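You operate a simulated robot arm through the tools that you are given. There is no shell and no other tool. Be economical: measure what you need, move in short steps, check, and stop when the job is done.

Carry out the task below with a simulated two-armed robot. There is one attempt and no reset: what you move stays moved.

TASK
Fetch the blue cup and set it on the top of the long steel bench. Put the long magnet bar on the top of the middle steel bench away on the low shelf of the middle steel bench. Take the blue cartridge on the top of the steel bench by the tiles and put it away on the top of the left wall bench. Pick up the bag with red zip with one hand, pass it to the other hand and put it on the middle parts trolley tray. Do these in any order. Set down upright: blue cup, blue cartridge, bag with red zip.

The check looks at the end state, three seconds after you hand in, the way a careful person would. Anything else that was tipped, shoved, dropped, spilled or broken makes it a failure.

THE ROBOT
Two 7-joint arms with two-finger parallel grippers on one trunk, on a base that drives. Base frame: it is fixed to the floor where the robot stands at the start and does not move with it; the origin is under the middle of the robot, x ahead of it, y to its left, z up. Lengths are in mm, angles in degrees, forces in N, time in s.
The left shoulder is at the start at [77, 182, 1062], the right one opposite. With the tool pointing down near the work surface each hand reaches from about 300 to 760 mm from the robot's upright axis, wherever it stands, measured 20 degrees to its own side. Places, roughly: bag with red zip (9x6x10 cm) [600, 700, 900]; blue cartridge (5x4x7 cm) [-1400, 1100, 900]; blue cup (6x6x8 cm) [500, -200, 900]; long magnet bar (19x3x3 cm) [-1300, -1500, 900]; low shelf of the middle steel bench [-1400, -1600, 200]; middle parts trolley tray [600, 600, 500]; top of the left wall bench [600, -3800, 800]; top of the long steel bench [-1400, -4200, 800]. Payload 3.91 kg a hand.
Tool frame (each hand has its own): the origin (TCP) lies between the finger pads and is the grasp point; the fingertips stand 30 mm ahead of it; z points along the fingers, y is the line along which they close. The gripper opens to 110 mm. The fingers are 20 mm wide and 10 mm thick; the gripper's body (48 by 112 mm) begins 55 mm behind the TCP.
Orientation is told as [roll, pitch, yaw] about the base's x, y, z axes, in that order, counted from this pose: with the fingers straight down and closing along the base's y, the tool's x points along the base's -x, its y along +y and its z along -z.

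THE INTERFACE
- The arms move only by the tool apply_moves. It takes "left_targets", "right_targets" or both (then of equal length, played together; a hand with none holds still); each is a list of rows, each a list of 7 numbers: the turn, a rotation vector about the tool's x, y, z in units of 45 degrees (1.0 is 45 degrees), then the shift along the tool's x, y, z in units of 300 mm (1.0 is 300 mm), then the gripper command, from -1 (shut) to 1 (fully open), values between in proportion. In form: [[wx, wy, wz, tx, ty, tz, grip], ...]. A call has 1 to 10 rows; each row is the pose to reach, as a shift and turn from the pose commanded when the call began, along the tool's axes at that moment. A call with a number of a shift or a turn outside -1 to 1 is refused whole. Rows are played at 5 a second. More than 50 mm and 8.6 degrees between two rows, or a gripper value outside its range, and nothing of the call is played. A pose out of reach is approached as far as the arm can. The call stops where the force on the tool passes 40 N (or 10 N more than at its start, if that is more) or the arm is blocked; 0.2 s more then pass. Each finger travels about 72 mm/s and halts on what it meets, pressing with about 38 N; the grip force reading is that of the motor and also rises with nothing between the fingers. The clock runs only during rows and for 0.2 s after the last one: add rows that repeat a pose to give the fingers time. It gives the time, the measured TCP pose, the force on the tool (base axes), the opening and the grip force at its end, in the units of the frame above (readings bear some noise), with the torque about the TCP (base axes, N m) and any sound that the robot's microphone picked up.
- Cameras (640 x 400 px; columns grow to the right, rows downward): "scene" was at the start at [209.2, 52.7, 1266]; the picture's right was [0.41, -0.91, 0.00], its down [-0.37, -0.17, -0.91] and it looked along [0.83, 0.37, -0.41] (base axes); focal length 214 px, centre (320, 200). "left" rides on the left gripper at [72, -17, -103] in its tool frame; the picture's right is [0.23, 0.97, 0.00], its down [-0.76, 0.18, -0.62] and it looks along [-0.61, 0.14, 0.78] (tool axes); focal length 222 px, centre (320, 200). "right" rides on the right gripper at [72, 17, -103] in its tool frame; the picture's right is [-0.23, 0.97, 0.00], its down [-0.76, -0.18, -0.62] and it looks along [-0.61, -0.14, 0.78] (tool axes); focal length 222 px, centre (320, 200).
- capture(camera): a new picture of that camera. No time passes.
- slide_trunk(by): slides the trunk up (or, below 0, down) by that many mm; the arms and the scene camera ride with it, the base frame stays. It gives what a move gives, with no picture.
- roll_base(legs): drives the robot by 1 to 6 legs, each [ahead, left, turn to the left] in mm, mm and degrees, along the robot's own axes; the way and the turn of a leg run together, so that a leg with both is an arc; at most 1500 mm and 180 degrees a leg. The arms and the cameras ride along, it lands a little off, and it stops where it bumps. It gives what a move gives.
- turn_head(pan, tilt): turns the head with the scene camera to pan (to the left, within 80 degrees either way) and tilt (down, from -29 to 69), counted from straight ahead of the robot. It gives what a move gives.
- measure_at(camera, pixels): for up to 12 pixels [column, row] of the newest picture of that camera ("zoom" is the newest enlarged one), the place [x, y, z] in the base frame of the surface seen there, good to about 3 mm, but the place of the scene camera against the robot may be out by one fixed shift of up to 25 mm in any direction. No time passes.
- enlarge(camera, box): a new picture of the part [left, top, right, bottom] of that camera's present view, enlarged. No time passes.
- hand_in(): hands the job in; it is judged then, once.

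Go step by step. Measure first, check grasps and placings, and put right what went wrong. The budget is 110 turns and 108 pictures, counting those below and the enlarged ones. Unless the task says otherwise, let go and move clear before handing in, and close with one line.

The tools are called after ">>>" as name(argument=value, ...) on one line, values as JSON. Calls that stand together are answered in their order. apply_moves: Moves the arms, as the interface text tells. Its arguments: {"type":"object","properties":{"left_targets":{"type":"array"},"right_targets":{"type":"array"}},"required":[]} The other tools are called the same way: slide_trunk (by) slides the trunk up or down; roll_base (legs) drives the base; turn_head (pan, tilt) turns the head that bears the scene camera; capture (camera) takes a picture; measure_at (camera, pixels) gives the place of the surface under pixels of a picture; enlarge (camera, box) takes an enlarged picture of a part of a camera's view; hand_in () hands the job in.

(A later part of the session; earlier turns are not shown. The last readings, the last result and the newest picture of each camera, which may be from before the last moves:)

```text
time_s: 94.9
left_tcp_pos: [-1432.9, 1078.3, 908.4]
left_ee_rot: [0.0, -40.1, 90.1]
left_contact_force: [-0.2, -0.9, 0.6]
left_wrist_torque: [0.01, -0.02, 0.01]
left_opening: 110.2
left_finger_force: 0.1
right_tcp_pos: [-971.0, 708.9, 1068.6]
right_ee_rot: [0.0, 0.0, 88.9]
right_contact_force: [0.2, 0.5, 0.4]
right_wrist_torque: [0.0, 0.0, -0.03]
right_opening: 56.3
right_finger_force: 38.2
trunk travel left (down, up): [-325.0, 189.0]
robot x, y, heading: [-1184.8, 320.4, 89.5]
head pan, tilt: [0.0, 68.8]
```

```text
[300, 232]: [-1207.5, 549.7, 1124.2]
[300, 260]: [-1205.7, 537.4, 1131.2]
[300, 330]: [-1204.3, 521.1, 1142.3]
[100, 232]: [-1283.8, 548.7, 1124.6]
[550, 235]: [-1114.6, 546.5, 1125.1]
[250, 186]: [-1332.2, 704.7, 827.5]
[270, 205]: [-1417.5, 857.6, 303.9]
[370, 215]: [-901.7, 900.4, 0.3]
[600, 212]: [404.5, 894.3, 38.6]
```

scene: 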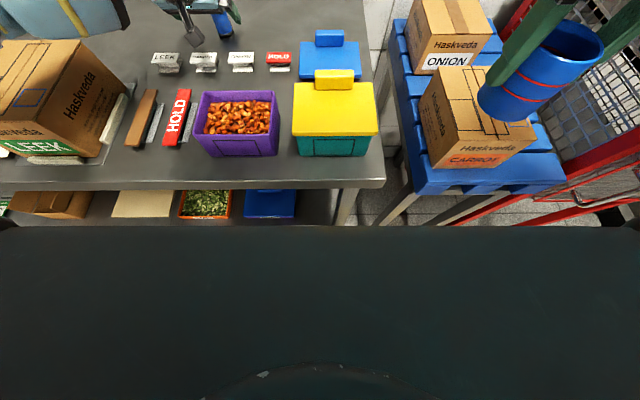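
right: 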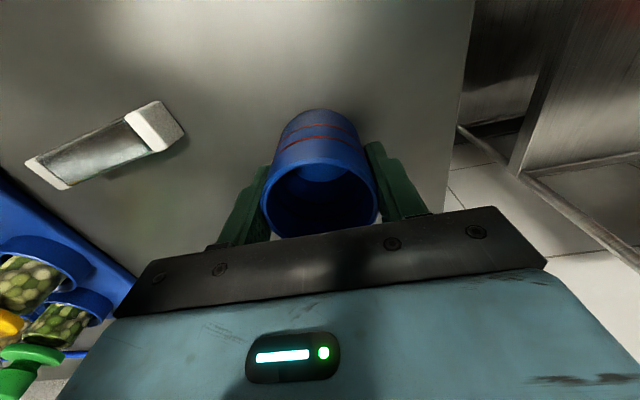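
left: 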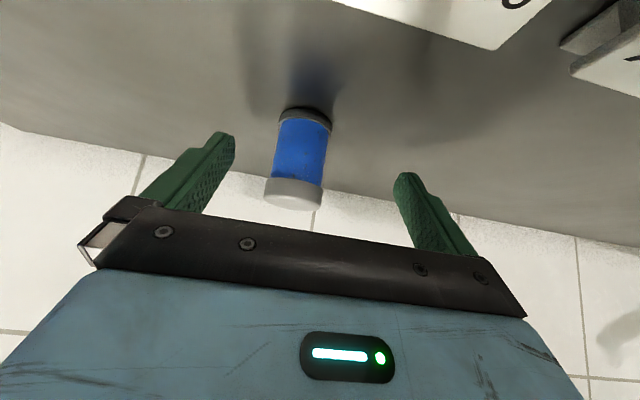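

The chest overhang ends ~150 mm before the bench edge. I'll centre the hand laterally by 10 mm and roll 30 mm ahead; the fingers straddle the cartridge with room to spare.

>>> apply_moves(left_targets=[[0, 0, 0, 0, -0.035, 0, 1], [0, 0, 0, 0, -0.035, 0, 1]])

>>> roll_base(legs=[[30, 0, 0]])

>>> capture(camera="left")

```text
time_s: 95.5
left_tcp_pos: [-1425.0, 1076.3, 908.7]
left_ee_rot: [0.0, -40.1, 90.1]
left_contact_force: [-0.3, 0.2, -0.3]
left_wrist_torque: [0.02, -0.02, 0.0]
left_opening: 110.0
left_finger_force: 0.0
right_tcp_pos: [-970.5, 709.7, 1069.5]
right_ee_rot: [0.2, -0.1, 88.8]
right_contact_force: [0.2, -0.6, 0.1]
right_wrist_torque: [0.01, 0.02, 0.01]
right_opening: 56.6
right_finger_force: 38.0
trunk travel left (down, up): [-325.0, 189.0]
robot x, y, heading: [-1193.0, 322.8, 89.5]
head pan, tilt: [0.0, 68.8]
```

```text
time_s: 96.3
left_tcp_pos: [-1424.4, 1108.1, 907.3]
left_ee_rot: [0.0, -40.0, 90.1]
left_contact_force: [-0.3, 0.5, -0.2]
left_wrist_torque: [-0.05, -0.02, 0.01]
left_opening: 109.8
left_finger_force: 0.0
right_tcp_pos: [-970.9, 740.9, 1068.4]
right_ee_rot: [0.1, -0.1, 88.8]
right_contact_force: [0.1, 1.2, -0.5]
right_wrist_torque: [-0.01, -0.01, 0.07]
right_opening: 56.1
right_finger_force: 38.2
trunk travel left (down, up): [-325.0, 189.0]
robot x, y, heading: [-1187.7, 352.3, 89.3]
head pan, tilt: [0.0, 68.8]
```

```text
52 pictures are left
```

left: 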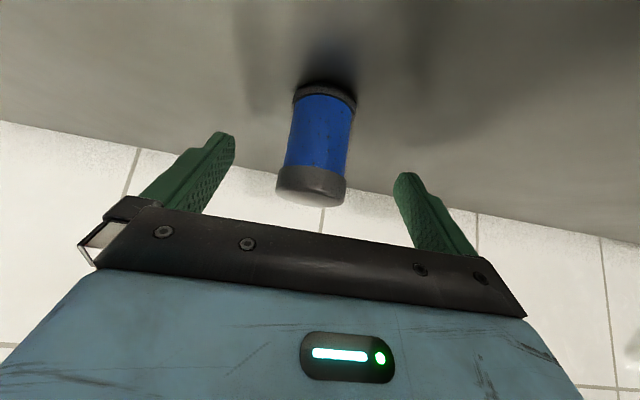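

Well aligned. I'll lower 20 mm and close.

>>> apply_moves(left_targets=[[0, 0, 0, 0.021, 0, 0.026, 1], [0, 0, 0, 0.043, 0, 0.051, 1], [0, 0, 0, 0.043, 0, 0.051, 0.5], [0, 0, 0, 0.043, 0, 0.051, 0], [0, 0, 0, 0.043, 0, 0.051, -0.4], [0, 0, 0, 0.043, 0, 0.051, -0.5], [0, 0, 0, 0.043, 0, 0.051, -0.5]])

>>> capture(camera="left")

```text
time_s: 97.9
left_tcp_pos: [-1427.4, 1107.7, 887.6]
left_ee_rot: [0.0, -40.1, 90.1]
left_contact_force: [0.4, 0.5, 0.0]
left_wrist_torque: [0.02, -0.01, 0.03]
left_opening: 39.5
left_finger_force: 38.1
right_tcp_pos: [-970.4, 740.1, 1067.7]
right_ee_rot: [0.1, 0.0, 88.9]
right_contact_force: [0.1, 0.6, -0.6]
right_wrist_torque: [-0.01, 0.01, -0.02]
right_opening: 56.2
right_finger_force: 37.8
trunk travel left (down, up): [-325.0, 189.0]
robot x, y, heading: [-1188.9, 350.7, 89.5]
head pan, tilt: [0.0, 68.8]
```

```text
51 pictures are left
```

left: 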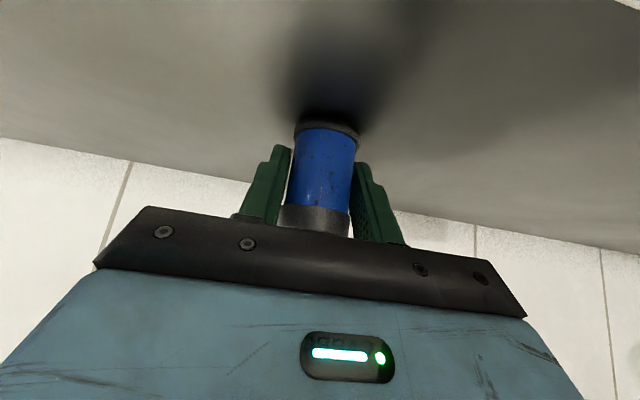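

The cartridge is held (39.5 mm, 38 N). I'll lift it and draw it back over the tags.

>>> apply_moves(left_targets=[[0, 0, 0, -0.032, 0, -0.038, -0.5], [0, 0, 0, -0.069, 0, -0.16, -0.5], [0, 0, 0, -0.067, 0, -0.313, -0.5], [0, 0, 0, -0.019, 0, -0.463, -0.5], [0, 0, 0, 0.064, 0, -0.598, -0.5], [0, 0, 0, 0.157, 0, -0.72, -0.5], [0, 0, 0, 0.262, 0, -0.829, -0.5], [0, 0, 0, 0.366, 0, -0.938, -0.5], [0, 0, 0, 0.425, 0, -0.997, -0.5]])

>>> capture(camera="left")

>>> capture(camera="scene")

```text
time_s: 99.9
left_tcp_pos: [-1424.9, 815.2, 1033.0]
left_ee_rot: [0.0, -40.1, 90.1]
left_contact_force: [0.0, -0.1, -1.4]
left_wrist_torque: [0.0, 0.0, -0.01]
left_opening: 39.4
left_finger_force: 37.9
right_tcp_pos: [-970.7, 740.0, 1068.0]
right_ee_rot: [-0.1, -0.1, 88.8]
right_contact_force: [0.4, 0.7, -0.5]
right_wrist_torque: [0.02, 0.03, 0.0]
right_opening: 56.5
right_finger_force: 37.7
trunk travel left (down, up): [-325.0, 189.0]
robot x, y, heading: [-1182.1, 346.4, 89.4]
head pan, tilt: [0.0, 68.8]
```

```text
50 pictures are left
```

left: 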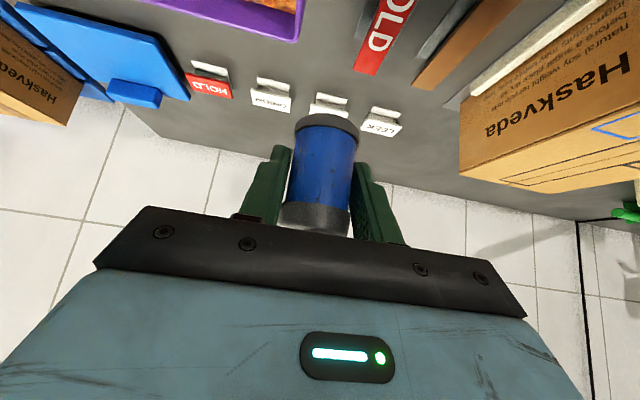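

```text
49 pictures are left
```

scene: 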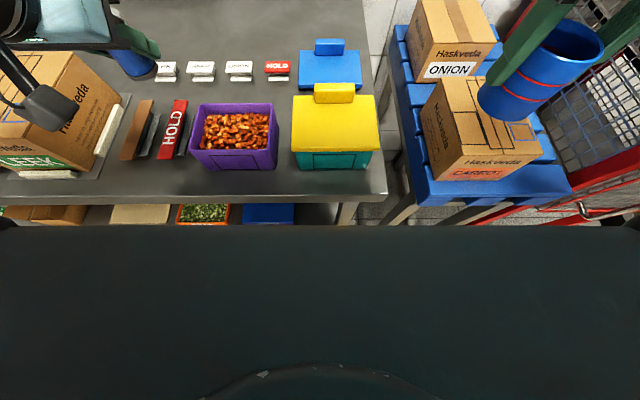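

Both objects are in hand. I'll back out into the aisle, turn to face −y, and look toward the far end.

>>> roll_base(legs=[[-380, 0, 0], [0, -800, 0], [0, 0, -180]])

>>> turn_head(pan=25, tilt=15)

>>> capture(camera="scene")

>>> turn_head(pan=-35, tilt=20)

>>> capture(camera="scene")

```text
time_s: 116.9
left_tcp_pos: [-120.3, -501.1, 1033.8]
left_ee_rot: [0.0, -39.9, -89.0]
left_contact_force: [-0.2, 0.5, -0.9]
left_wrist_torque: [0.0, -0.01, -0.02]
left_opening: 39.3
left_finger_force: 37.7
right_tcp_pos: [-573.2, -432.4, 1068.1]
right_ee_rot: [0.1, 0.0, -90.3]
right_contact_force: [-0.4, -0.2, -0.2]
right_wrist_torque: [-0.01, -0.01, 0.02]
right_opening: 56.1
right_finger_force: 37.6
trunk travel left (down, up): [-325.0, 189.0]
robot x, y, heading: [-366.8, -37.3, -89.5]
head pan, tilt: [0.0, 68.8]
```

```text
time_s: 118.1
left_tcp_pos: [-119.3, -500.8, 1032.7]
left_ee_rot: [0.0, -40.0, -89.0]
left_contact_force: [-0.3, 0.0, 0.0]
left_wrist_torque: [-0.01, -0.01, 0.0]
left_opening: 39.3
left_finger_force: 38.2
right_tcp_pos: [-575.1, -432.7, 1067.1]
right_ee_rot: [0.1, 0.0, -90.3]
right_contact_force: [-0.3, 0.3, -1.2]
right_wrist_torque: [0.0, 0.02, 0.04]
right_opening: 56.3
right_finger_force: 38.1
trunk travel left (down, up): [-325.0, 189.0]
robot x, y, heading: [-363.7, -36.4, -89.4]
head pan, tilt: [25.0, 15.0]
```

```text
48 pictures are left
```

scene: 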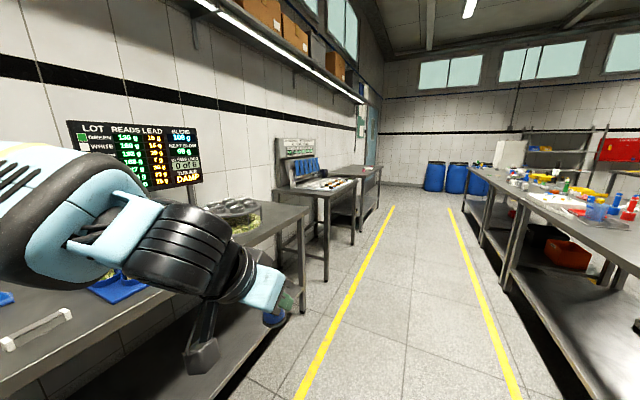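

```text
time_s: 119.4
left_tcp_pos: [-119.1, -501.2, 1033.1]
left_ee_rot: [0.0, -40.0, -89.0]
left_contact_force: [-0.4, 0.0, -1.1]
left_wrist_torque: [0.02, 0.03, 0.02]
left_opening: 39.5
left_finger_force: 38.2
right_tcp_pos: [-574.7, -432.5, 1067.7]
right_ee_rot: [0.1, 0.0, -90.4]
right_contact_force: [0.1, -0.4, 0.0]
right_wrist_torque: [0.02, -0.01, 0.01]
right_opening: 56.1
right_finger_force: 38.4
trunk travel left (down, up): [-325.0, 189.0]
robot x, y, heading: [-361.2, -42.1, -89.6]
head pan, tilt: [-35.0, 20.0]
```

```text
47 pictures are left
```

scene: 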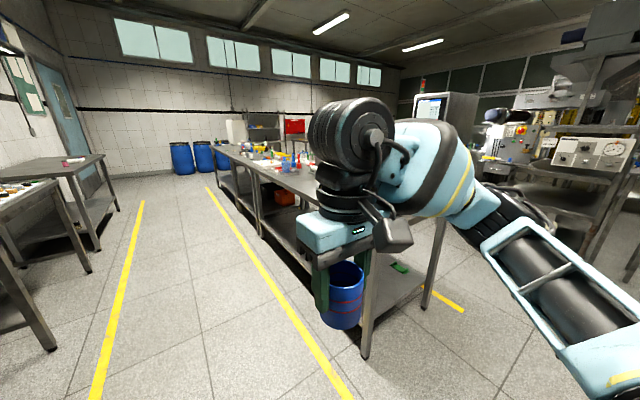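

The aisle ahead (−y) is clear between the yellow lines. I'll measure key corners before driving down it.

>>> measure_at(camera="scene", pixels=[[120, 300], [270, 270], [70, 180], [105, 155], [95, 245], [222, 155], [260, 175], [362, 350], [385, 250], [180, 172], [400, 270]])

```text
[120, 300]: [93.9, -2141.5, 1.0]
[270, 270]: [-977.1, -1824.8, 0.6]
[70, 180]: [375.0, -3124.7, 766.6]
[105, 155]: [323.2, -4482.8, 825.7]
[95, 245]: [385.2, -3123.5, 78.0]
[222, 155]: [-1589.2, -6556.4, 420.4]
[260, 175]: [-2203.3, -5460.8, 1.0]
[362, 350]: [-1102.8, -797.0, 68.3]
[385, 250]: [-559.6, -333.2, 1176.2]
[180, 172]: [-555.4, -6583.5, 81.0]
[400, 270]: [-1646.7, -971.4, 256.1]
```

The aisle runs from x≈−1050 to x≈350. I'll drive down to y≈−3800, then turn to face the left wall bench.

>>> roll_base(legs=[[1500, 0, 0], [1500, 0, 0], [760, 0, 0], [0, 0, 90]])

>>> turn_head(pan=0, tilt=35)

>>> capture(camera="scene")

```text
time_s: 141.3
left_tcp_pos: [157.1, -3500.6, 1034.2]
left_ee_rot: [0.0, -39.9, 4.0]
left_contact_force: [0.0, -0.1, -1.4]
left_wrist_torque: [0.0, -0.02, 0.02]
left_opening: 39.2
left_finger_force: 37.3
right_tcp_pos: [113.7, -3958.7, 1067.0]
right_ee_rot: [0.0, 0.0, 2.7]
right_contact_force: [0.5, 0.3, -0.5]
right_wrist_torque: [0.0, 0.01, 0.01]
right_opening: 56.4
right_finger_force: 38.4
trunk travel left (down, up): [-325.0, 189.0]
robot x, y, heading: [-289.7, -3773.9, 3.6]
head pan, tilt: [-35.0, 20.0]
```

```text
time_s: 142.3
left_tcp_pos: [157.7, -3499.7, 1032.3]
left_ee_rot: [0.0, -40.0, 4.0]
left_contact_force: [-0.1, 0.6, -1.4]
left_wrist_torque: [-0.01, 0.05, 0.01]
left_opening: 39.2
left_finger_force: 38.2
right_tcp_pos: [112.4, -3958.9, 1068.3]
right_ee_rot: [0.0, 0.1, 2.7]
right_contact_force: [0.5, -0.2, -0.4]
right_wrist_torque: [-0.03, -0.03, 0.01]
right_opening: 56.3
right_finger_force: 38.6
trunk travel left (down, up): [-325.0, 189.0]
robot x, y, heading: [-288.3, -3765.4, 3.5]
head pan, tilt: [0.0, 35.0]
```

```text
46 pictures are left
```

scene: 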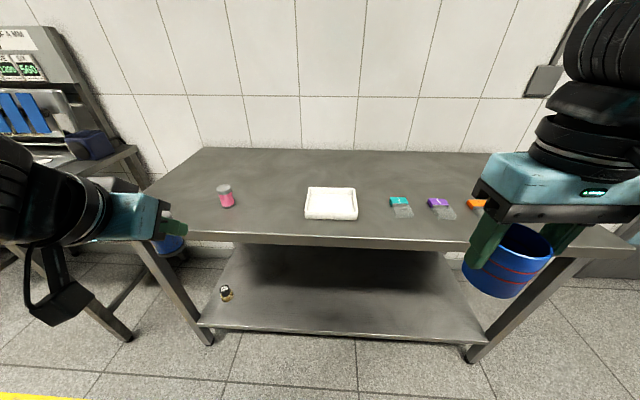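

This is the left wall bench; there is free surface around (270, 205), between the pink cartridge and the white tray. I'll measure.

>>> measure_at(camera="scene", pixels=[[270, 215], [225, 205], [225, 185], [307, 215], [270, 238], [300, 240], [150, 235], [185, 215], [230, 230], [355, 215]])

```text
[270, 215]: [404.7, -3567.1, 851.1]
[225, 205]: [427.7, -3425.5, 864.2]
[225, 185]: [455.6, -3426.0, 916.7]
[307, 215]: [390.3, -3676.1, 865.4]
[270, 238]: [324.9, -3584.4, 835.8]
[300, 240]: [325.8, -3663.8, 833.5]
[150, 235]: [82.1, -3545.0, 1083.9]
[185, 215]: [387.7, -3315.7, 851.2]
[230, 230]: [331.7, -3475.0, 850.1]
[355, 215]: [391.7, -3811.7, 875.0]
```

Target: about (430, −3560). I'll roll 180 mm ahead first.

>>> roll_base(legs=[[180, 0, 0]])

>>> capture(camera="left")

```text
time_s: 143.8
left_tcp_pos: [340.6, -3487.2, 1031.6]
left_ee_rot: [0.0, -40.0, 4.2]
left_contact_force: [0.3, -0.3, -0.9]
left_wrist_torque: [-0.02, 0.01, 0.01]
left_opening: 39.3
left_finger_force: 38.1
right_tcp_pos: [297.6, -3945.7, 1068.6]
right_ee_rot: [0.0, 0.0, 2.9]
right_contact_force: [-0.5, 0.0, 0.1]
right_wrist_torque: [0.0, -0.01, 0.01]
right_opening: 56.1
right_finger_force: 38.5
trunk travel left (down, up): [-325.0, 189.0]
robot x, y, heading: [-104.4, -3756.7, 3.3]
head pan, tilt: [0.0, 35.0]
```

```text
45 pictures are left
```

left: 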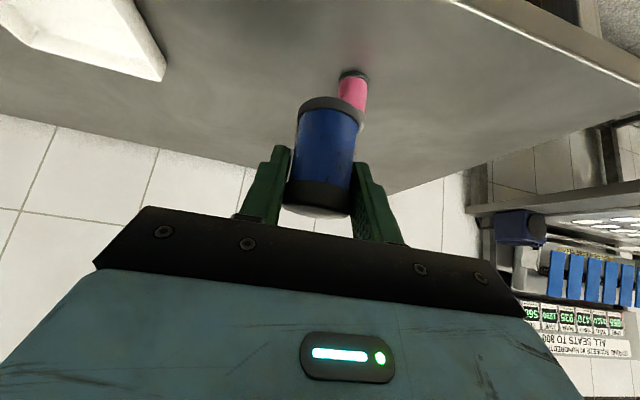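

>>> measure_at(camera="left", pixels=[[352, 80], [352, 95], [340, 90], [163, 75], [120, 70], [240, 60], [260, 100], [520, 40]])

```text
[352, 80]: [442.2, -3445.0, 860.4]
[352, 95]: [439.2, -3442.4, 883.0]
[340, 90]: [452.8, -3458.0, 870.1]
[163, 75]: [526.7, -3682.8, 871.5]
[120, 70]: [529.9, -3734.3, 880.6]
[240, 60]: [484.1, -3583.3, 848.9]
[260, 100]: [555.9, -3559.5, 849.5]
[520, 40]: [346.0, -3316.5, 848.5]
```

Free centre spot: (450, −3565), surface 849. I'll carry the cartridge there and lower to just above the surface.

>>> apply_moves(left_targets=[[0, 0, 0, -0.088, -0.095, 0.074, -0.5], [0, 0, 0, -0.176, -0.19, 0.148, -0.5], [0, 0, 0, -0.264, -0.285, 0.222, -0.5], [0, 0, 0, -0.17, -0.285, 0.333, -0.5], [0, 0, 0, -0.078, -0.285, 0.443, -0.5], [0, 0, 0, 0.015, -0.285, 0.554, -0.5], [0, 0, 0, 0.034, -0.285, 0.576, -0.5], [0, 0, 0, 0.034, -0.285, 0.576, -0.5]])

>>> capture(camera="left")

```text
time_s: 145.6
left_tcp_pos: [446.6, -3562.9, 898.4]
left_ee_rot: [-0.1, -40.6, 4.4]
left_contact_force: [5.4, 2.8, 26.7]
left_wrist_torque: [0.2, -0.33, 0.05]
left_opening: 39.6
left_finger_force: 38.4
right_tcp_pos: [296.0, -3946.8, 1069.6]
right_ee_rot: [0.1, -0.1, 2.9]
right_contact_force: [0.0, -0.5, -0.3]
right_wrist_torque: [0.02, -0.01, 0.03]
right_opening: 56.2
right_finger_force: 37.8
trunk travel left (down, up): [-325.0, 189.0]
robot x, y, heading: [-106.1, -3754.7, 3.6]
head pan, tilt: [0.0, 35.0]
```

```text
44 pictures are left
```

left: 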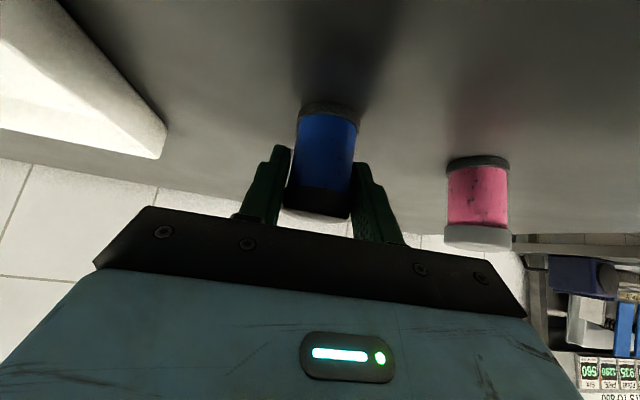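

Contact came 12 mm early (27 N at z 898), so the cartridge may have slipped or tilted in the grip. I'll measure its axis and look from the scene camera.

>>> measure_at(camera="left", pixels=[[330, 112], [328, 130], [325, 150], [322, 170], [318, 190], [316, 205], [318, 212], [330, 100], [480, 170], [477, 200], [476, 225]])

>>> turn_head(pan=20, tilt=45)

>>> enlarge(camera="scene", box=[240, 130, 400, 230])

```text
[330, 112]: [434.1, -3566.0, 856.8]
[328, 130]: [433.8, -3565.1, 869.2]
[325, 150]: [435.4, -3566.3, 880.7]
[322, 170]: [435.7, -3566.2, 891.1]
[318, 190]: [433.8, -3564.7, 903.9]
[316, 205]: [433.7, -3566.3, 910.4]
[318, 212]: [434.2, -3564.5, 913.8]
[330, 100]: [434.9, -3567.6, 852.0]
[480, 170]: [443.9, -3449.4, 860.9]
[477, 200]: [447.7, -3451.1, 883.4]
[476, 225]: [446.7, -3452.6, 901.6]
```

```text
time_s: 146.5
left_tcp_pos: [444.9, -3563.6, 896.9]
left_ee_rot: [0.0, -40.3, 4.1]
left_contact_force: [9.1, 3.7, 24.2]
left_wrist_torque: [0.13, -0.41, 0.01]
left_opening: 39.3
left_finger_force: 37.7
right_tcp_pos: [296.2, -3945.8, 1068.4]
right_ee_rot: [0.1, -0.2, 2.9]
right_contact_force: [0.4, -0.4, -0.4]
right_wrist_torque: [0.01, -0.03, 0.04]
right_opening: 56.1
right_finger_force: 38.2
trunk travel left (down, up): [-325.0, 189.0]
robot x, y, heading: [-104.1, -3755.4, 3.8]
head pan, tilt: [20.0, 45.0]
```

```text
4.00 times, centred on (320, 180) of scene
```

zoom: 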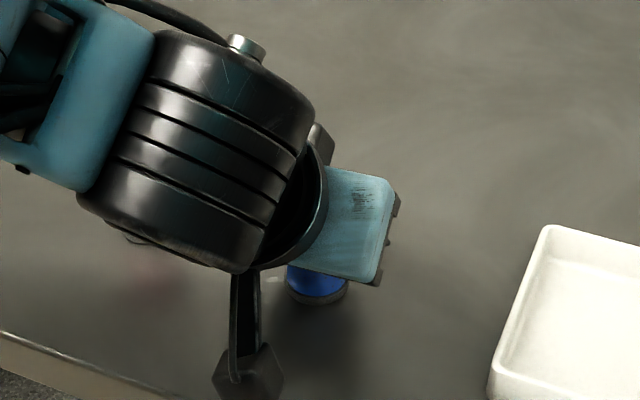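

The cartridge is vertical and touching the bench; it only slid a little in the grip. I'll relieve the pressure, open, and withdraw along the fingers.

>>> apply_moves(left_targets=[[0, 0, 0, -0.006, 0, -0.008, -0.5], [0, 0, 0, -0.006, 0, -0.008, -0.1], [0, 0, 0, -0.006, 0, -0.008, 0.4], [0, 0, 0, -0.006, 0, -0.008, 0.4], [0, 0, 0, -0.006, 0, -0.1, 0.4], [0, 0, 0, -0.006, 0, -0.22, 0.4], [0, 0, 0, -0.006, 0, -0.36, 0.4], [0, 0, 0, -0.006, 0, -0.5, 0.4]])

>>> capture(camera="left")

```text
time_s: 148.3
left_tcp_pos: [354.1, -3572.1, 1011.4]
left_ee_rot: [0.2, -40.2, 4.2]
left_contact_force: [0.5, -0.1, -0.6]
left_wrist_torque: [0.0, -0.02, -0.03]
left_opening: 77.0
left_finger_force: 0.0
right_tcp_pos: [294.4, -3945.7, 1068.6]
right_ee_rot: [0.2, -0.1, 2.9]
right_contact_force: [0.1, -0.8, -0.2]
right_wrist_torque: [0.01, -0.03, 0.03]
right_opening: 56.2
right_finger_force: 38.2
trunk travel left (down, up): [-325.0, 189.0]
robot x, y, heading: [-107.6, -3755.8, 3.6]
head pan, tilt: [20.0, 45.0]
```

```text
42 pictures are left
```

left: 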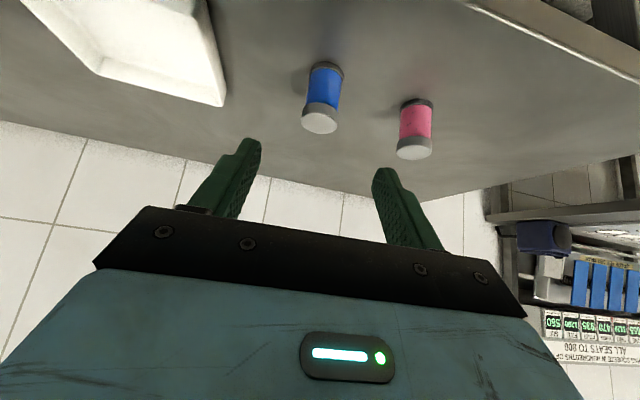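

The blue cartridge stands upright. Now for the cup: I'll back into the aisle and turn to face the island benches.

>>> roll_base(legs=[[-270, 0, 0], [0, 0, -176]])

>>> turn_head(pan=0, tilt=30)

>>> capture(camera="scene")

```text
time_s: 157.3
left_tcp_pos: [-821.2, -4009.9, 1010.9]
left_ee_rot: [0.0, -40.1, -169.5]
left_contact_force: [-0.7, 0.0, 0.8]
left_wrist_torque: [-0.02, -0.02, 0.0]
left_opening: 77.0
left_finger_force: 0.2
right_tcp_pos: [-805.1, -3633.0, 1068.3]
right_ee_rot: [0.1, -0.1, -170.9]
right_contact_force: [0.2, -0.2, 0.3]
right_wrist_torque: [0.0, 0.0, -0.01]
right_opening: 56.2
right_finger_force: 38.4
trunk travel left (down, up): [-325.0, 189.0]
robot x, y, heading: [-383.5, -3773.5, -169.9]
head pan, tilt: [20.0, 45.0]
```

```text
time_s: 158.1
left_tcp_pos: [-822.5, -4010.9, 1011.9]
left_ee_rot: [0.0, -40.1, -169.5]
left_contact_force: [1.1, -0.8, -0.3]
left_wrist_torque: [0.01, -0.04, 0.01]
left_opening: 76.9
left_finger_force: 0.2
right_tcp_pos: [-804.0, -3631.9, 1068.9]
right_ee_rot: [0.1, -0.1, -170.9]
right_contact_force: [0.7, -0.9, 0.2]
right_wrist_torque: [-0.01, 0.0, 0.0]
right_opening: 56.1
right_finger_force: 38.6
trunk travel left (down, up): [-325.0, 189.0]
robot x, y, heading: [-382.1, -3780.1, -170.2]
head pan, tilt: [0.0, 30.0]
```

```text
41 pictures are left
```

scene: 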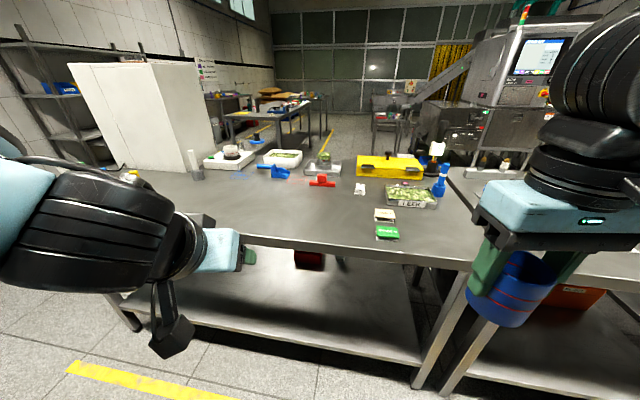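

The bench straight ahead should be the long steel bench. I'll check its extent and a free spot near (280, 215).

>>> measure_at(camera="scene", pixels=[[300, 215], [330, 215], [350, 235], [300, 243], [468, 262], [445, 185], [195, 195], [385, 232], [320, 185], [150, 175], [480, 215], [360, 190]])

```text
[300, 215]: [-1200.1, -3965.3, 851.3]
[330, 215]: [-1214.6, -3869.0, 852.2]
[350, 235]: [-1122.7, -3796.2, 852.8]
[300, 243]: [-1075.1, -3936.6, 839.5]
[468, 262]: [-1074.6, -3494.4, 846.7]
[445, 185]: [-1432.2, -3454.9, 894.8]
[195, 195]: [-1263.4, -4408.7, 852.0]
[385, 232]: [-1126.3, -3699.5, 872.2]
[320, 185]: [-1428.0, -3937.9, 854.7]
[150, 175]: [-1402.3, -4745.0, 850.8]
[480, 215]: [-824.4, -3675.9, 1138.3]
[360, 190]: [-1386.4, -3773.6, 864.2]
```

The long bench spans y≈−3490…−4750, front at x≈−1075. I'll drive 200 mm left and 280 mm ahead, to reach the empty spot near (−1190, −3890).

>>> roll_base(legs=[[0, 200, 0], [280, 0, 0]])

>>> capture(camera="right")

>>> capture(camera="scene")

```text
time_s: 162.1
left_tcp_pos: [-1073.7, -4256.1, 1011.5]
left_ee_rot: [0.0, -40.0, -169.8]
left_contact_force: [0.4, 1.1, 0.7]
left_wrist_torque: [0.03, 0.0, -0.02]
left_opening: 77.1
left_finger_force: 0.1
right_tcp_pos: [-1053.8, -3877.7, 1068.7]
right_ee_rot: [0.1, -0.1, -171.0]
right_contact_force: [0.0, -0.5, 0.2]
right_wrist_torque: [0.0, 0.0, 0.01]
right_opening: 56.2
right_finger_force: 37.8
trunk travel left (down, up): [-325.0, 189.0]
robot x, y, heading: [-634.2, -4023.2, -170.1]
head pan, tilt: [0.0, 30.0]
```

```text
40 pictures are left
```

right: 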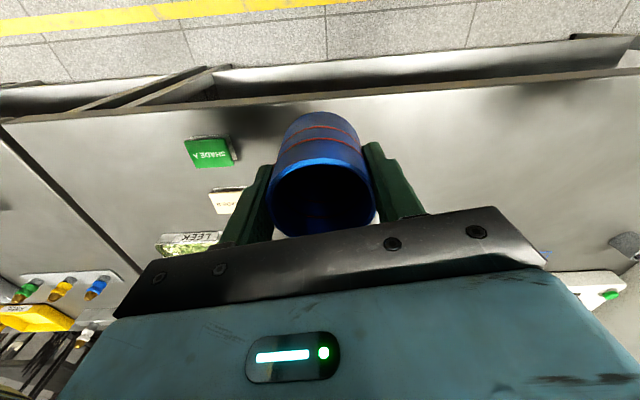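

```text
39 pictures are left
```

scene: 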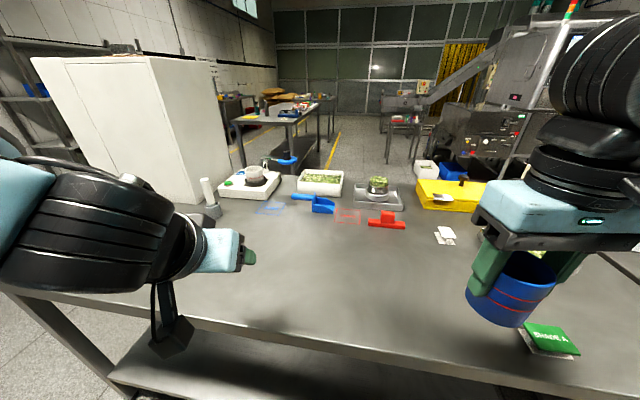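

>>> measure_at(camera="right", pixels=[[450, 150], [235, 150], [240, 205], [220, 240], [500, 220], [380, 100]])

>>> measure_at(camera="scene", pixels=[[372, 225], [440, 243], [400, 260], [350, 250]])

```text
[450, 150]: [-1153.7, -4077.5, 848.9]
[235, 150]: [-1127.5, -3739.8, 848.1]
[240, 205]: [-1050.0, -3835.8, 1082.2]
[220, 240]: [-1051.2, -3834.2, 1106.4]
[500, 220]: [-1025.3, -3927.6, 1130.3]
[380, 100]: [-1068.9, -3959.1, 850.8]
```

```text
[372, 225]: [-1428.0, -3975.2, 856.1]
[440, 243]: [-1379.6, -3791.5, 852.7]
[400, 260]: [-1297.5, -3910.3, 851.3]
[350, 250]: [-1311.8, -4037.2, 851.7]
```

The spot (−1210, −3930) is free. I'll move over it and lower, stopping just short.

>>> apply_moves(right_targets=[[0, 0, 0, -0.14, 0.02, 0, -0.3], [0, 0, 0, -0.28, 0.05, 0, -0.3], [0, 0, 0, -0.42, 0.07, 0, -0.3], [0, 0, 0, -0.54, 0.09, 0, -0.3], [0, 0, 0, -0.54, 0.09, 0.15, -0.3], [0, 0, 0, -0.54, 0.09, 0.3, -0.3], [0, 0, 0, -0.54, 0.09, 0.43, -0.3], [0, 0, 0, -0.54, 0.09, 0.5, -0.3], [0, 0, 0, -0.54, 0.09, 0.5, -0.3]])

>>> capture(camera="right")

>>> measure_at(camera="right", pixels=[[320, 117], [320, 125], [320, 150], [320, 90], [400, 120]])

```text
time_s: 164.1
left_tcp_pos: [-1073.7, -4254.9, 1010.6]
left_ee_rot: [-0.1, -40.2, -169.9]
left_contact_force: [-0.2, 0.3, 0.0]
left_wrist_torque: [0.0, 0.0, 0.01]
left_opening: 76.9
left_finger_force: 0.0
right_tcp_pos: [-1208.9, -3931.2, 919.3]
right_ee_rot: [0.1, -0.2, -171.0]
right_contact_force: [0.6, -0.2, -0.4]
right_wrist_torque: [-0.04, -0.02, 0.01]
right_opening: 56.4
right_finger_force: 38.0
trunk travel left (down, up): [-325.0, 189.0]
robot x, y, heading: [-633.7, -4025.8, -170.8]
head pan, tilt: [0.0, 30.0]
```

```text
38 pictures are left
```

right: 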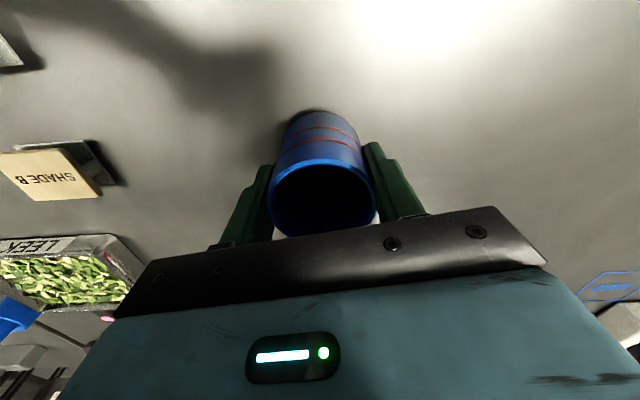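

```text
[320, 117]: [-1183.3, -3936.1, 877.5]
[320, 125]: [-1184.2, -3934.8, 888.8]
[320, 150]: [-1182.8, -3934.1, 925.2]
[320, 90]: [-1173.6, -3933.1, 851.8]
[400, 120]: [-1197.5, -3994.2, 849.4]
```

The cup is vertical. I'll lower slowly until it touches.

>>> apply_moves(right_targets=[[0, 0, 0, 0, 0, 0.02, -0.3], [0, 0, 0, 0, 0, 0.035, -0.3], [0, 0, 0, 0, 0, 0.045, -0.3], [0, 0, 0, 0, 0, 0.053, -0.3], [0, 0, 0, 0, 0, 0.053, -0.3]])

```text
time_s: 165.3
left_tcp_pos: [-1073.3, -4255.8, 1011.7]
left_ee_rot: [0.1, -40.1, -169.7]
left_contact_force: [0.0, -0.3, 0.6]
left_wrist_torque: [-0.01, -0.01, -0.02]
left_opening: 77.2
left_finger_force: 0.0
right_tcp_pos: [-1209.2, -3929.9, 907.3]
right_ee_rot: [0.2, -0.3, -171.1]
right_contact_force: [0.1, 2.0, 18.3]
right_wrist_torque: [0.21, -0.21, 0.05]
right_opening: 56.0
right_finger_force: 38.1
trunk travel left (down, up): [-325.0, 189.0]
robot x, y, heading: [-632.1, -4023.3, -170.7]
head pan, tilt: [0.0, 30.0]
```

Contact (18 N at z 907). I'll ease up 2 mm, open, and lift straight off.

>>> apply_moves(right_targets=[[0, 0, 0, 0, 0, -0.008, -0.3], [0, 0, 0, 0, 0, -0.008, 0.2], [0, 0, 0, 0, 0, -0.008, 0.6], [0, 0, 0, 0, 0, -0.008, 0.6], [0, 0, 0, 0, 0, -0.1, 0.6], [0, 0, 0, 0, 0, -0.25, 0.6], [0, 0, 0, 0, 0, -0.4, 0.6], [0, 0, 0, 0.1, 0, -0.5, 0.6], [0, 0, 0, 0.25, 0, -0.5, 0.6]])

>>> capture(camera="right")

>>> capture(camera="scene")

```text
time_s: 167.3
left_tcp_pos: [-1073.2, -4255.9, 1011.6]
left_ee_rot: [-0.1, -40.1, -169.9]
left_contact_force: [0.5, 0.2, -0.5]
left_wrist_torque: [0.0, -0.02, 0.0]
left_opening: 77.0
left_finger_force: 0.1
right_tcp_pos: [-1136.9, -3919.0, 1053.2]
right_ee_rot: [-0.1, -0.1, -171.1]
right_contact_force: [0.1, -0.1, 0.1]
right_wrist_torque: [0.03, 0.04, 0.01]
right_opening: 88.2
right_finger_force: 0.0
trunk travel left (down, up): [-325.0, 189.0]
robot x, y, heading: [-633.2, -4021.4, -170.3]
head pan, tilt: [0.0, 30.0]
```

```text
37 pictures are left
```

right: 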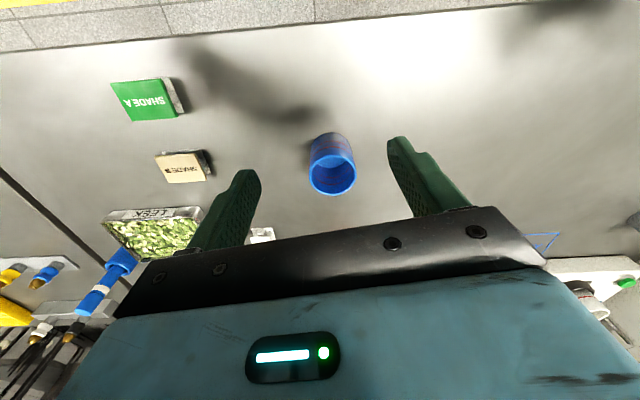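

```text
36 pictures are left
```

scene: 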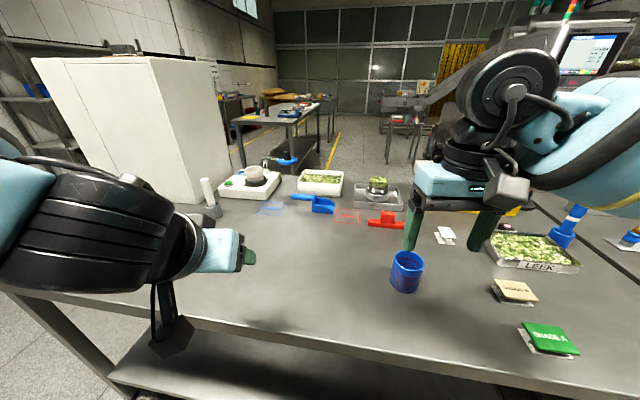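

The cup stands upright on the long bench (406, 270). Next I'll back off, straighten to face −x, and strafe along the aisle to the middle bench.

>>> roll_base(legs=[[-270, 0, 0], [0, 0, -10], [0, -1250, 0], [0, -1250, 0]])

>>> apply_moves(left_targets=[[0, 0.18, 0, 0, 0, 0, 0.4], [0, 0.36, 0, 0, 0, 0, 0.6], [0, 0.54, 0, 0, 0, 0, 0.8], [0, 0.72, 0, 0, 0, 0, 1], [0, 0.89, 0, 0, 0, 0, 1]])

>>> turn_head(pan=0, tilt=35)

>>> capture(camera="scene")

```text
time_s: 191.6
left_tcp_pos: [-719.2, -1594.8, 1012.1]
left_ee_rot: [0.1, -40.1, 176.3]
left_contact_force: [-0.8, -0.9, -0.4]
left_wrist_torque: [0.01, -0.03, -0.02]
left_opening: 77.1
left_finger_force: 0.1
right_tcp_pos: [-698.6, -1253.9, 1052.1]
right_ee_rot: [0.0, -0.1, 175.0]
right_contact_force: [0.1, -0.5, 0.0]
right_wrist_torque: [0.03, -0.01, 0.03]
right_opening: 88.2
right_finger_force: 0.2
trunk travel left (down, up): [-325.0, 189.0]
robot x, y, heading: [-238.4, -1474.7, 175.7]
head pan, tilt: [0.0, 30.0]
```

```text
time_s: 192.8
left_tcp_pos: [-718.4, -1596.0, 1011.6]
left_ee_rot: [0.1, 0.2, 176.3]
left_contact_force: [0.7, -1.5, 0.3]
left_wrist_torque: [0.0, 0.03, -0.01]
left_opening: 109.8
left_finger_force: 0.0
right_tcp_pos: [-700.3, -1253.3, 1051.0]
right_ee_rot: [0.2, -0.1, 175.0]
right_contact_force: [-0.1, -0.9, -0.4]
right_wrist_torque: [-0.03, -0.02, 0.04]
right_opening: 88.1
right_finger_force: 0.1
trunk travel left (down, up): [-325.0, 189.0]
robot x, y, heading: [-238.7, -1473.9, 175.6]
head pan, tilt: [0.0, 30.0]
```

```text
time_s: 193.4
left_tcp_pos: [-718.9, -1595.5, 1011.8]
left_ee_rot: [0.0, -0.1, 176.3]
left_contact_force: [0.7, -0.4, 0.9]
left_wrist_torque: [0.03, 0.0, 0.03]
left_opening: 109.9
left_finger_force: 0.1
right_tcp_pos: [-700.3, -1254.4, 1051.2]
right_ee_rot: [0.1, -0.1, 175.0]
right_contact_force: [-0.7, 0.1, -0.3]
right_wrist_torque: [-0.01, 0.0, 0.02]
right_opening: 87.8
right_finger_force: 0.1
trunk travel left (down, up): [-325.0, 189.0]
robot x, y, heading: [-234.4, -1477.0, 175.6]
head pan, tilt: [0.0, 35.0]
```

```text
35 pictures are left
```

scene: 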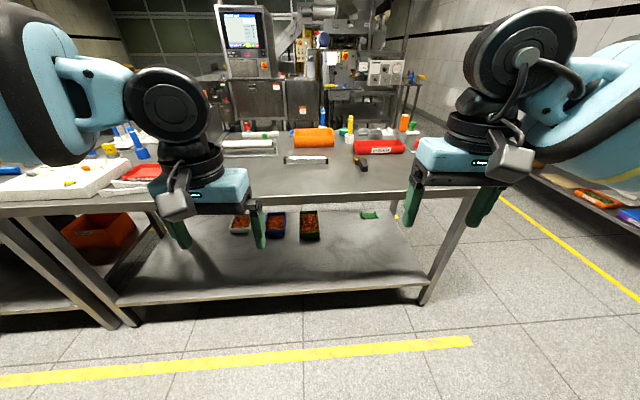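

>>> enlarge(camera="scene", box=[180, 110, 440, 270])

>>> measure_at(camera="scene", pixels=[[305, 160], [287, 159], [325, 159], [300, 193], [310, 225], [370, 215], [380, 255], [300, 293], [400, 285], [360, 160], [250, 145], [428, 290]])

```text
2.46 times, centred on (310, 190) of scene
```

zoom: 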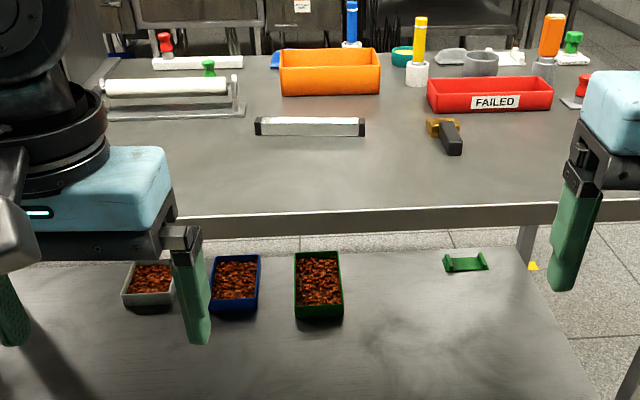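

```text
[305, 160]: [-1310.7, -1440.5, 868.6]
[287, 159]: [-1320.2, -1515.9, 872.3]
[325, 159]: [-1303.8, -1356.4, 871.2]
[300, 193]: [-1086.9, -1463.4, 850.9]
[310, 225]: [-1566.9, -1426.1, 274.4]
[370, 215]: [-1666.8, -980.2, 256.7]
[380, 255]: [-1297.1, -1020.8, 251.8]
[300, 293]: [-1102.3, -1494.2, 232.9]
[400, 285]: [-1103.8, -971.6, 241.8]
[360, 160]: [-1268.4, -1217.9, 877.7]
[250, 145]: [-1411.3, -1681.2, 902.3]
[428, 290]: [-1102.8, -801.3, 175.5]
```

The long magnet bar is the silver bar with black ends at zoom (310, 126). It is centred ≈(−1311, −1440), lies along y, and has z 850–880; the low shelf is at z≈252. I'll square up the robot, tuck the left hand away, and swing the right hand to point along the bar (−y), tilted 40°.

>>> roll_base(legs=[[0, 0, 4.2]])

>>> apply_moves(left_targets=[[0, 0, 0, 0.07, 0.083, -0.083, 1], [0, 0, 0, 0.143, 0.167, -0.167, 1], [0, 0, 0, 0.215, 0.25, -0.25, 1], [0, 0, 0, 0.287, 0.333, -0.333, 1], [0, 0, 0, 0.36, 0.417, -0.417, 1], [0, 0, 0, 0.43, 0.5, -0.5, 1]])

>>> apply_moves(right_targets=[[0, 0, -0.167, 0, 0, 0, 1], [0, 0, -0.333, 0, 0, 0, 1], [0, 0, -0.5, 0, 0, 0, 1], [0, 0, -0.667, 0, 0, 0, 1], [0, 0, -0.833, 0, 0, 0, 1], [0, 0, -1, 0, 0, 0, 1]])

>>> apply_moves(right_targets=[[0, 0, -0.167, 0, 0, 0, 1], [0, 0, -0.333, 0, 0, 0, 1], [0, 0, -0.5, 0, 0, 0, 1], [0, 0, -0.667, 0, 0, 0, 1], [0, 0, -0.833, 0, 0, 0, 1], [0, 0, -1, 0, 0, 0, 1]])

>>> apply_moves(right_targets=[[0, -0.15, 0, 0, 0, 0, 1], [0, -0.3, 0, 0, 0, 0, 1], [0, -0.45, 0, 0, 0, 0, 1], [0, -0.6, 0, 0, 0, 0, 1], [0, -0.75, 0, 0, 0, 0, 1], [0, -0.889, 0, 0, 0, 0, 1]])

```text
time_s: 194.3
left_tcp_pos: [-708.3, -1629.8, 1012.4]
left_ee_rot: [0.1, 0.0, -179.6]
left_contact_force: [0.5, -0.1, 0.6]
left_wrist_torque: [0.03, 0.0, 0.0]
left_opening: 109.8
left_finger_force: 0.0
right_tcp_pos: [-714.8, -1287.9, 1051.4]
right_ee_rot: [0.0, -0.1, 179.2]
right_contact_force: [-0.2, 0.8, 1.5]
right_wrist_torque: [-0.04, 0.01, 0.0]
right_opening: 88.1
right_finger_force: 0.0
trunk travel left (down, up): [-325.0, 189.0]
robot x, y, heading: [-234.1, -1475.7, 179.6]
head pan, tilt: [0.0, 35.0]
```

```text
time_s: 195.7
left_tcp_pos: [-579.0, -1779.8, 1166.0]
left_ee_rot: [0.0, 0.0, -179.6]
left_contact_force: [0.2, -0.7, -0.2]
left_wrist_torque: [-0.04, 0.02, -0.03]
left_opening: 109.6
left_finger_force: 0.0
right_tcp_pos: [-712.9, -1287.7, 1052.2]
right_ee_rot: [0.0, -0.1, 179.3]
right_contact_force: [-0.8, -0.2, 0.2]
right_wrist_torque: [0.0, 0.02, -0.02]
right_opening: 88.3
right_finger_force: 0.1
trunk travel left (down, up): [-325.0, 189.0]
robot x, y, heading: [-233.9, -1478.4, 179.8]
head pan, tilt: [0.0, 35.0]
```

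```text
time_s: 197.1
left_tcp_pos: [-579.4, -1778.5, 1164.0]
left_ee_rot: [0.1, 0.0, -179.6]
left_contact_force: [-0.2, -0.3, -0.4]
left_wrist_torque: [-0.02, 0.0, 0.04]
left_opening: 110.2
left_finger_force: 0.1
right_tcp_pos: [-715.7, -1287.1, 1052.1]
right_ee_rot: [0.0, -0.1, -135.7]
right_contact_force: [-0.6, -0.1, -1.0]
right_wrist_torque: [0.03, 0.0, 0.04]
right_opening: 109.9
right_finger_force: 0.0
trunk travel left (down, up): [-325.0, 189.0]
robot x, y, heading: [-232.9, -1474.0, 179.9]
head pan, tilt: [0.0, 35.0]
```

```text
time_s: 198.5
left_tcp_pos: [-578.9, -1778.5, 1165.1]
left_ee_rot: [0.0, 0.1, -179.6]
left_contact_force: [0.4, -0.7, 0.0]
left_wrist_torque: [-0.02, 0.0, 0.01]
left_opening: 109.8
left_finger_force: 0.1
right_tcp_pos: [-605.6, -1347.2, 1040.5]
right_ee_rot: [-0.1, -0.1, -91.1]
right_contact_force: [0.1, -0.1, -0.6]
right_wrist_torque: [-0.01, -0.01, -0.01]
right_opening: 110.1
right_finger_force: 0.0
right hand out of reach, approached as far as the arm can: row 3, 4, 5, 6
trunk travel left (down, up): [-325.0, 189.0]
robot x, y, heading: [-239.3, -1473.1, 179.7]
head pan, tilt: [0.0, 35.0]
```

```text
time_s: 199.9
left_tcp_pos: [-578.4, -1777.1, 1165.0]
left_ee_rot: [0.0, 0.1, -179.6]
left_contact_force: [0.0, 0.7, 0.5]
left_wrist_torque: [0.0, 0.01, 0.01]
left_opening: 110.0
left_finger_force: 0.0
right_tcp_pos: [-582.5, -1344.6, 1054.4]
right_ee_rot: [-0.1, -40.2, -90.9]
right_contact_force: [-0.3, -1.1, -0.1]
right_wrist_torque: [0.02, -0.01, -0.02]
right_opening: 110.2
right_finger_force: 0.0
right hand out of reach, approached as far as the arm can: row 3, 4, 5, 6
trunk travel left (down, up): [-325.0, 189.0]
robot x, y, heading: [-238.0, -1475.8, 180.0]
head pan, tilt: [0.0, 35.0]
```

The yaw limit depends on the arm's azimuth, so the bar should lie further to the robot's left. I'll drive to about (−735, −1335) and check the right camera.

>>> roll_base(legs=[[0, -140, 0], [490, 0, 0]])

>>> capture(camera="right")

>>> turn_head(pan=10, tilt=45)

>>> capture(camera="scene")

```text
time_s: 204.2
left_tcp_pos: [-1065.5, -1630.5, 1164.2]
left_ee_rot: [-0.1, -0.1, 179.8]
left_contact_force: [0.7, 0.0, -0.6]
left_wrist_torque: [-0.03, 0.0, -0.01]
left_opening: 110.0
left_finger_force: 0.1
right_tcp_pos: [-1063.4, -1198.4, 1053.2]
right_ee_rot: [0.0, -39.9, -91.5]
right_contact_force: [0.7, -0.6, 0.4]
right_wrist_torque: [-0.03, -0.02, -0.01]
right_opening: 109.9
right_finger_force: 0.0
trunk travel left (down, up): [-325.0, 189.0]
robot x, y, heading: [-715.4, -1329.8, 179.3]
head pan, tilt: [0.0, 35.0]
```

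```text
33 pictures are left
```

right: 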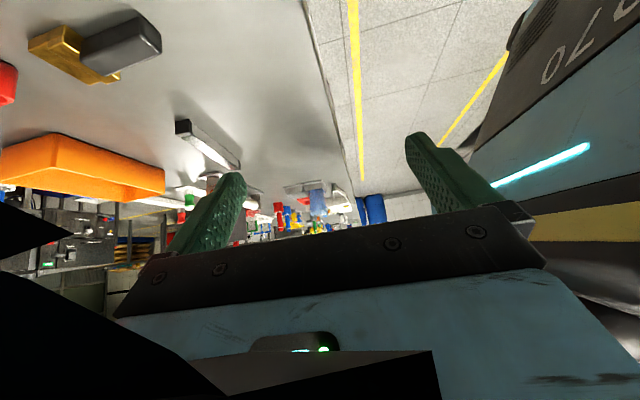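

```text
time_s: 205.0
left_tcp_pos: [-1063.8, -1630.3, 1165.1]
left_ee_rot: [0.0, -0.1, 179.8]
left_contact_force: [0.8, -1.2, 0.3]
left_wrist_torque: [0.01, 0.01, -0.04]
left_opening: 109.9
left_finger_force: 0.0
right_tcp_pos: [-1062.8, -1198.2, 1053.7]
right_ee_rot: [0.0, -40.2, -91.5]
right_contact_force: [0.5, 0.5, -0.1]
right_wrist_torque: [0.0, 0.04, -0.01]
right_opening: 110.0
right_finger_force: 0.2
trunk travel left (down, up): [-325.0, 189.0]
robot x, y, heading: [-721.9, -1331.1, 179.1]
head pan, tilt: [10.0, 45.0]
```

```text
32 pictures are left
```

scene: 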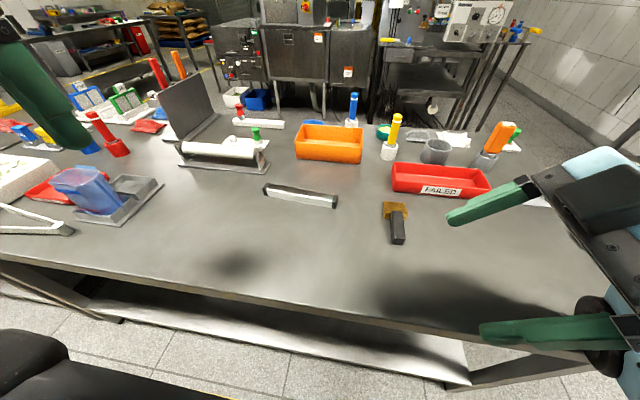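

>>> measure_at(camera="right", pixels=[[182, 122], [185, 135], [205, 148], [222, 162], [195, 140], [213, 165], [140, 50]])

>>> measure_at(camera="scene", pixels=[[267, 188], [300, 194], [335, 200], [335, 206], [265, 195], [301, 201], [395, 240], [392, 205], [230, 165], [330, 158]])

>>> enlarge(camera="scene", box=[240, 150, 420, 260])

```text
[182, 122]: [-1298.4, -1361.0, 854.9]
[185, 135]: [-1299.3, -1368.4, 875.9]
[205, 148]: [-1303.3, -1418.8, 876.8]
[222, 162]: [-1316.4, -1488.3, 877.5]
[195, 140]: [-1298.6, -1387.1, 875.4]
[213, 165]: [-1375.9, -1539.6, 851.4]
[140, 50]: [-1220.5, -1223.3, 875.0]
```

```text
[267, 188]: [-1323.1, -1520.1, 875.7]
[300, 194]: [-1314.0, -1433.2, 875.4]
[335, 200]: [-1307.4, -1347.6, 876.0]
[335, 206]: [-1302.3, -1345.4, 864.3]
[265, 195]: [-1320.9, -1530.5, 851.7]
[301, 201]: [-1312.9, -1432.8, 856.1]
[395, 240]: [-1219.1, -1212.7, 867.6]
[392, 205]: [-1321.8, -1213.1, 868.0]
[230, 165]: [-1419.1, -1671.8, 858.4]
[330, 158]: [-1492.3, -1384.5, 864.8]
```

```text
3.56 times, centred on (330, 205) of scene
```

zoom: 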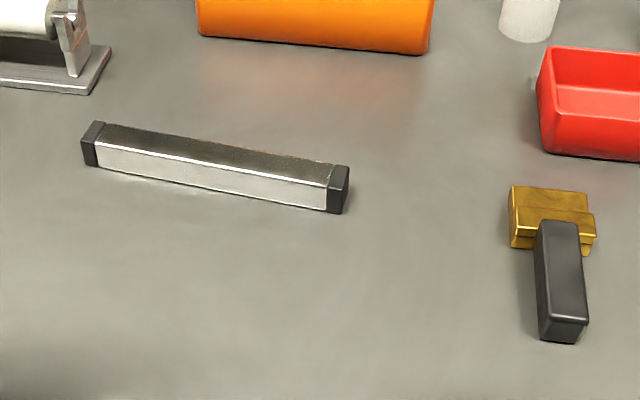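

Cross-checking the two cameras: bar centre ≈(−1321, −1453), pointing −95.9°, top z 876. I'll bring the right hand above and behind the bar, yawed to match.

>>> apply_moves(right_targets=[[0.008, 0, 0.009, -0.054, -0.104, 0.097, 1], [0.016, 0, 0.019, -0.108, -0.209, 0.193, 1], [0.024, 0, 0.028, -0.162, -0.313, 0.29, 1], [0.032, 0, 0.038, -0.217, -0.418, 0.387, 1], [0.04, 0, 0.047, -0.271, -0.522, 0.483, 1], [0.047, 0, 0.056, -0.325, -0.627, 0.58, 1], [0.055, 0, 0.066, -0.379, -0.731, 0.676, 1], [0.063, 0, 0.075, -0.433, -0.836, 0.773, 1], [0.063, 0, 0.075, -0.433, -0.836, 0.773, 1]])

>>> capture(camera="right")

>>> measure_at(camera="right", pixels=[[320, 100]])

```text
time_s: 207.2
left_tcp_pos: [-1064.7, -1633.3, 1163.3]
left_ee_rot: [0.0, 0.0, 179.9]
left_contact_force: [-0.9, 0.9, -0.1]
left_wrist_torque: [-0.02, -0.02, -0.02]
left_opening: 109.9
left_finger_force: 0.1
right_tcp_pos: [-1144.6, -1342.2, 1014.7]
right_ee_rot: [-7.1, -43.3, -93.5]
right_contact_force: [0.5, -0.1, 0.1]
right_wrist_torque: [-0.03, 0.0, 0.01]
right_opening: 110.2
right_finger_force: 0.1
right hand out of reach, approached as far as the arm can: row 1, 2, 3, 4, 5, 6, 7, 8, 9
trunk travel left (down, up): [-325.0, 189.0]
robot x, y, heading: [-717.1, -1333.5, 179.0]
head pan, tilt: [10.0, 45.0]
stopped in row 9 (right hand): the arm was blocked; the commanded pose is now the measured one
```

```text
30 pictures are left
```

right: 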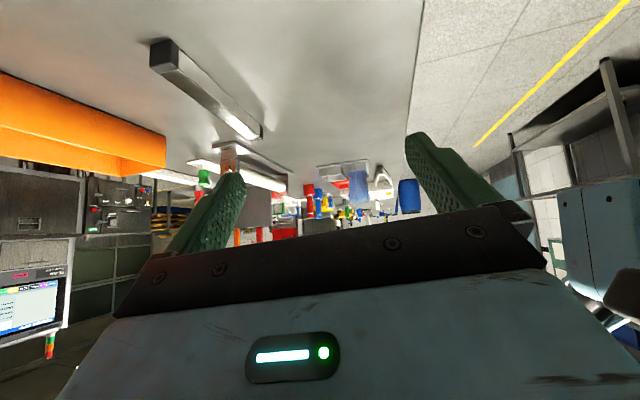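

```text
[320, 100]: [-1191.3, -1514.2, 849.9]
```

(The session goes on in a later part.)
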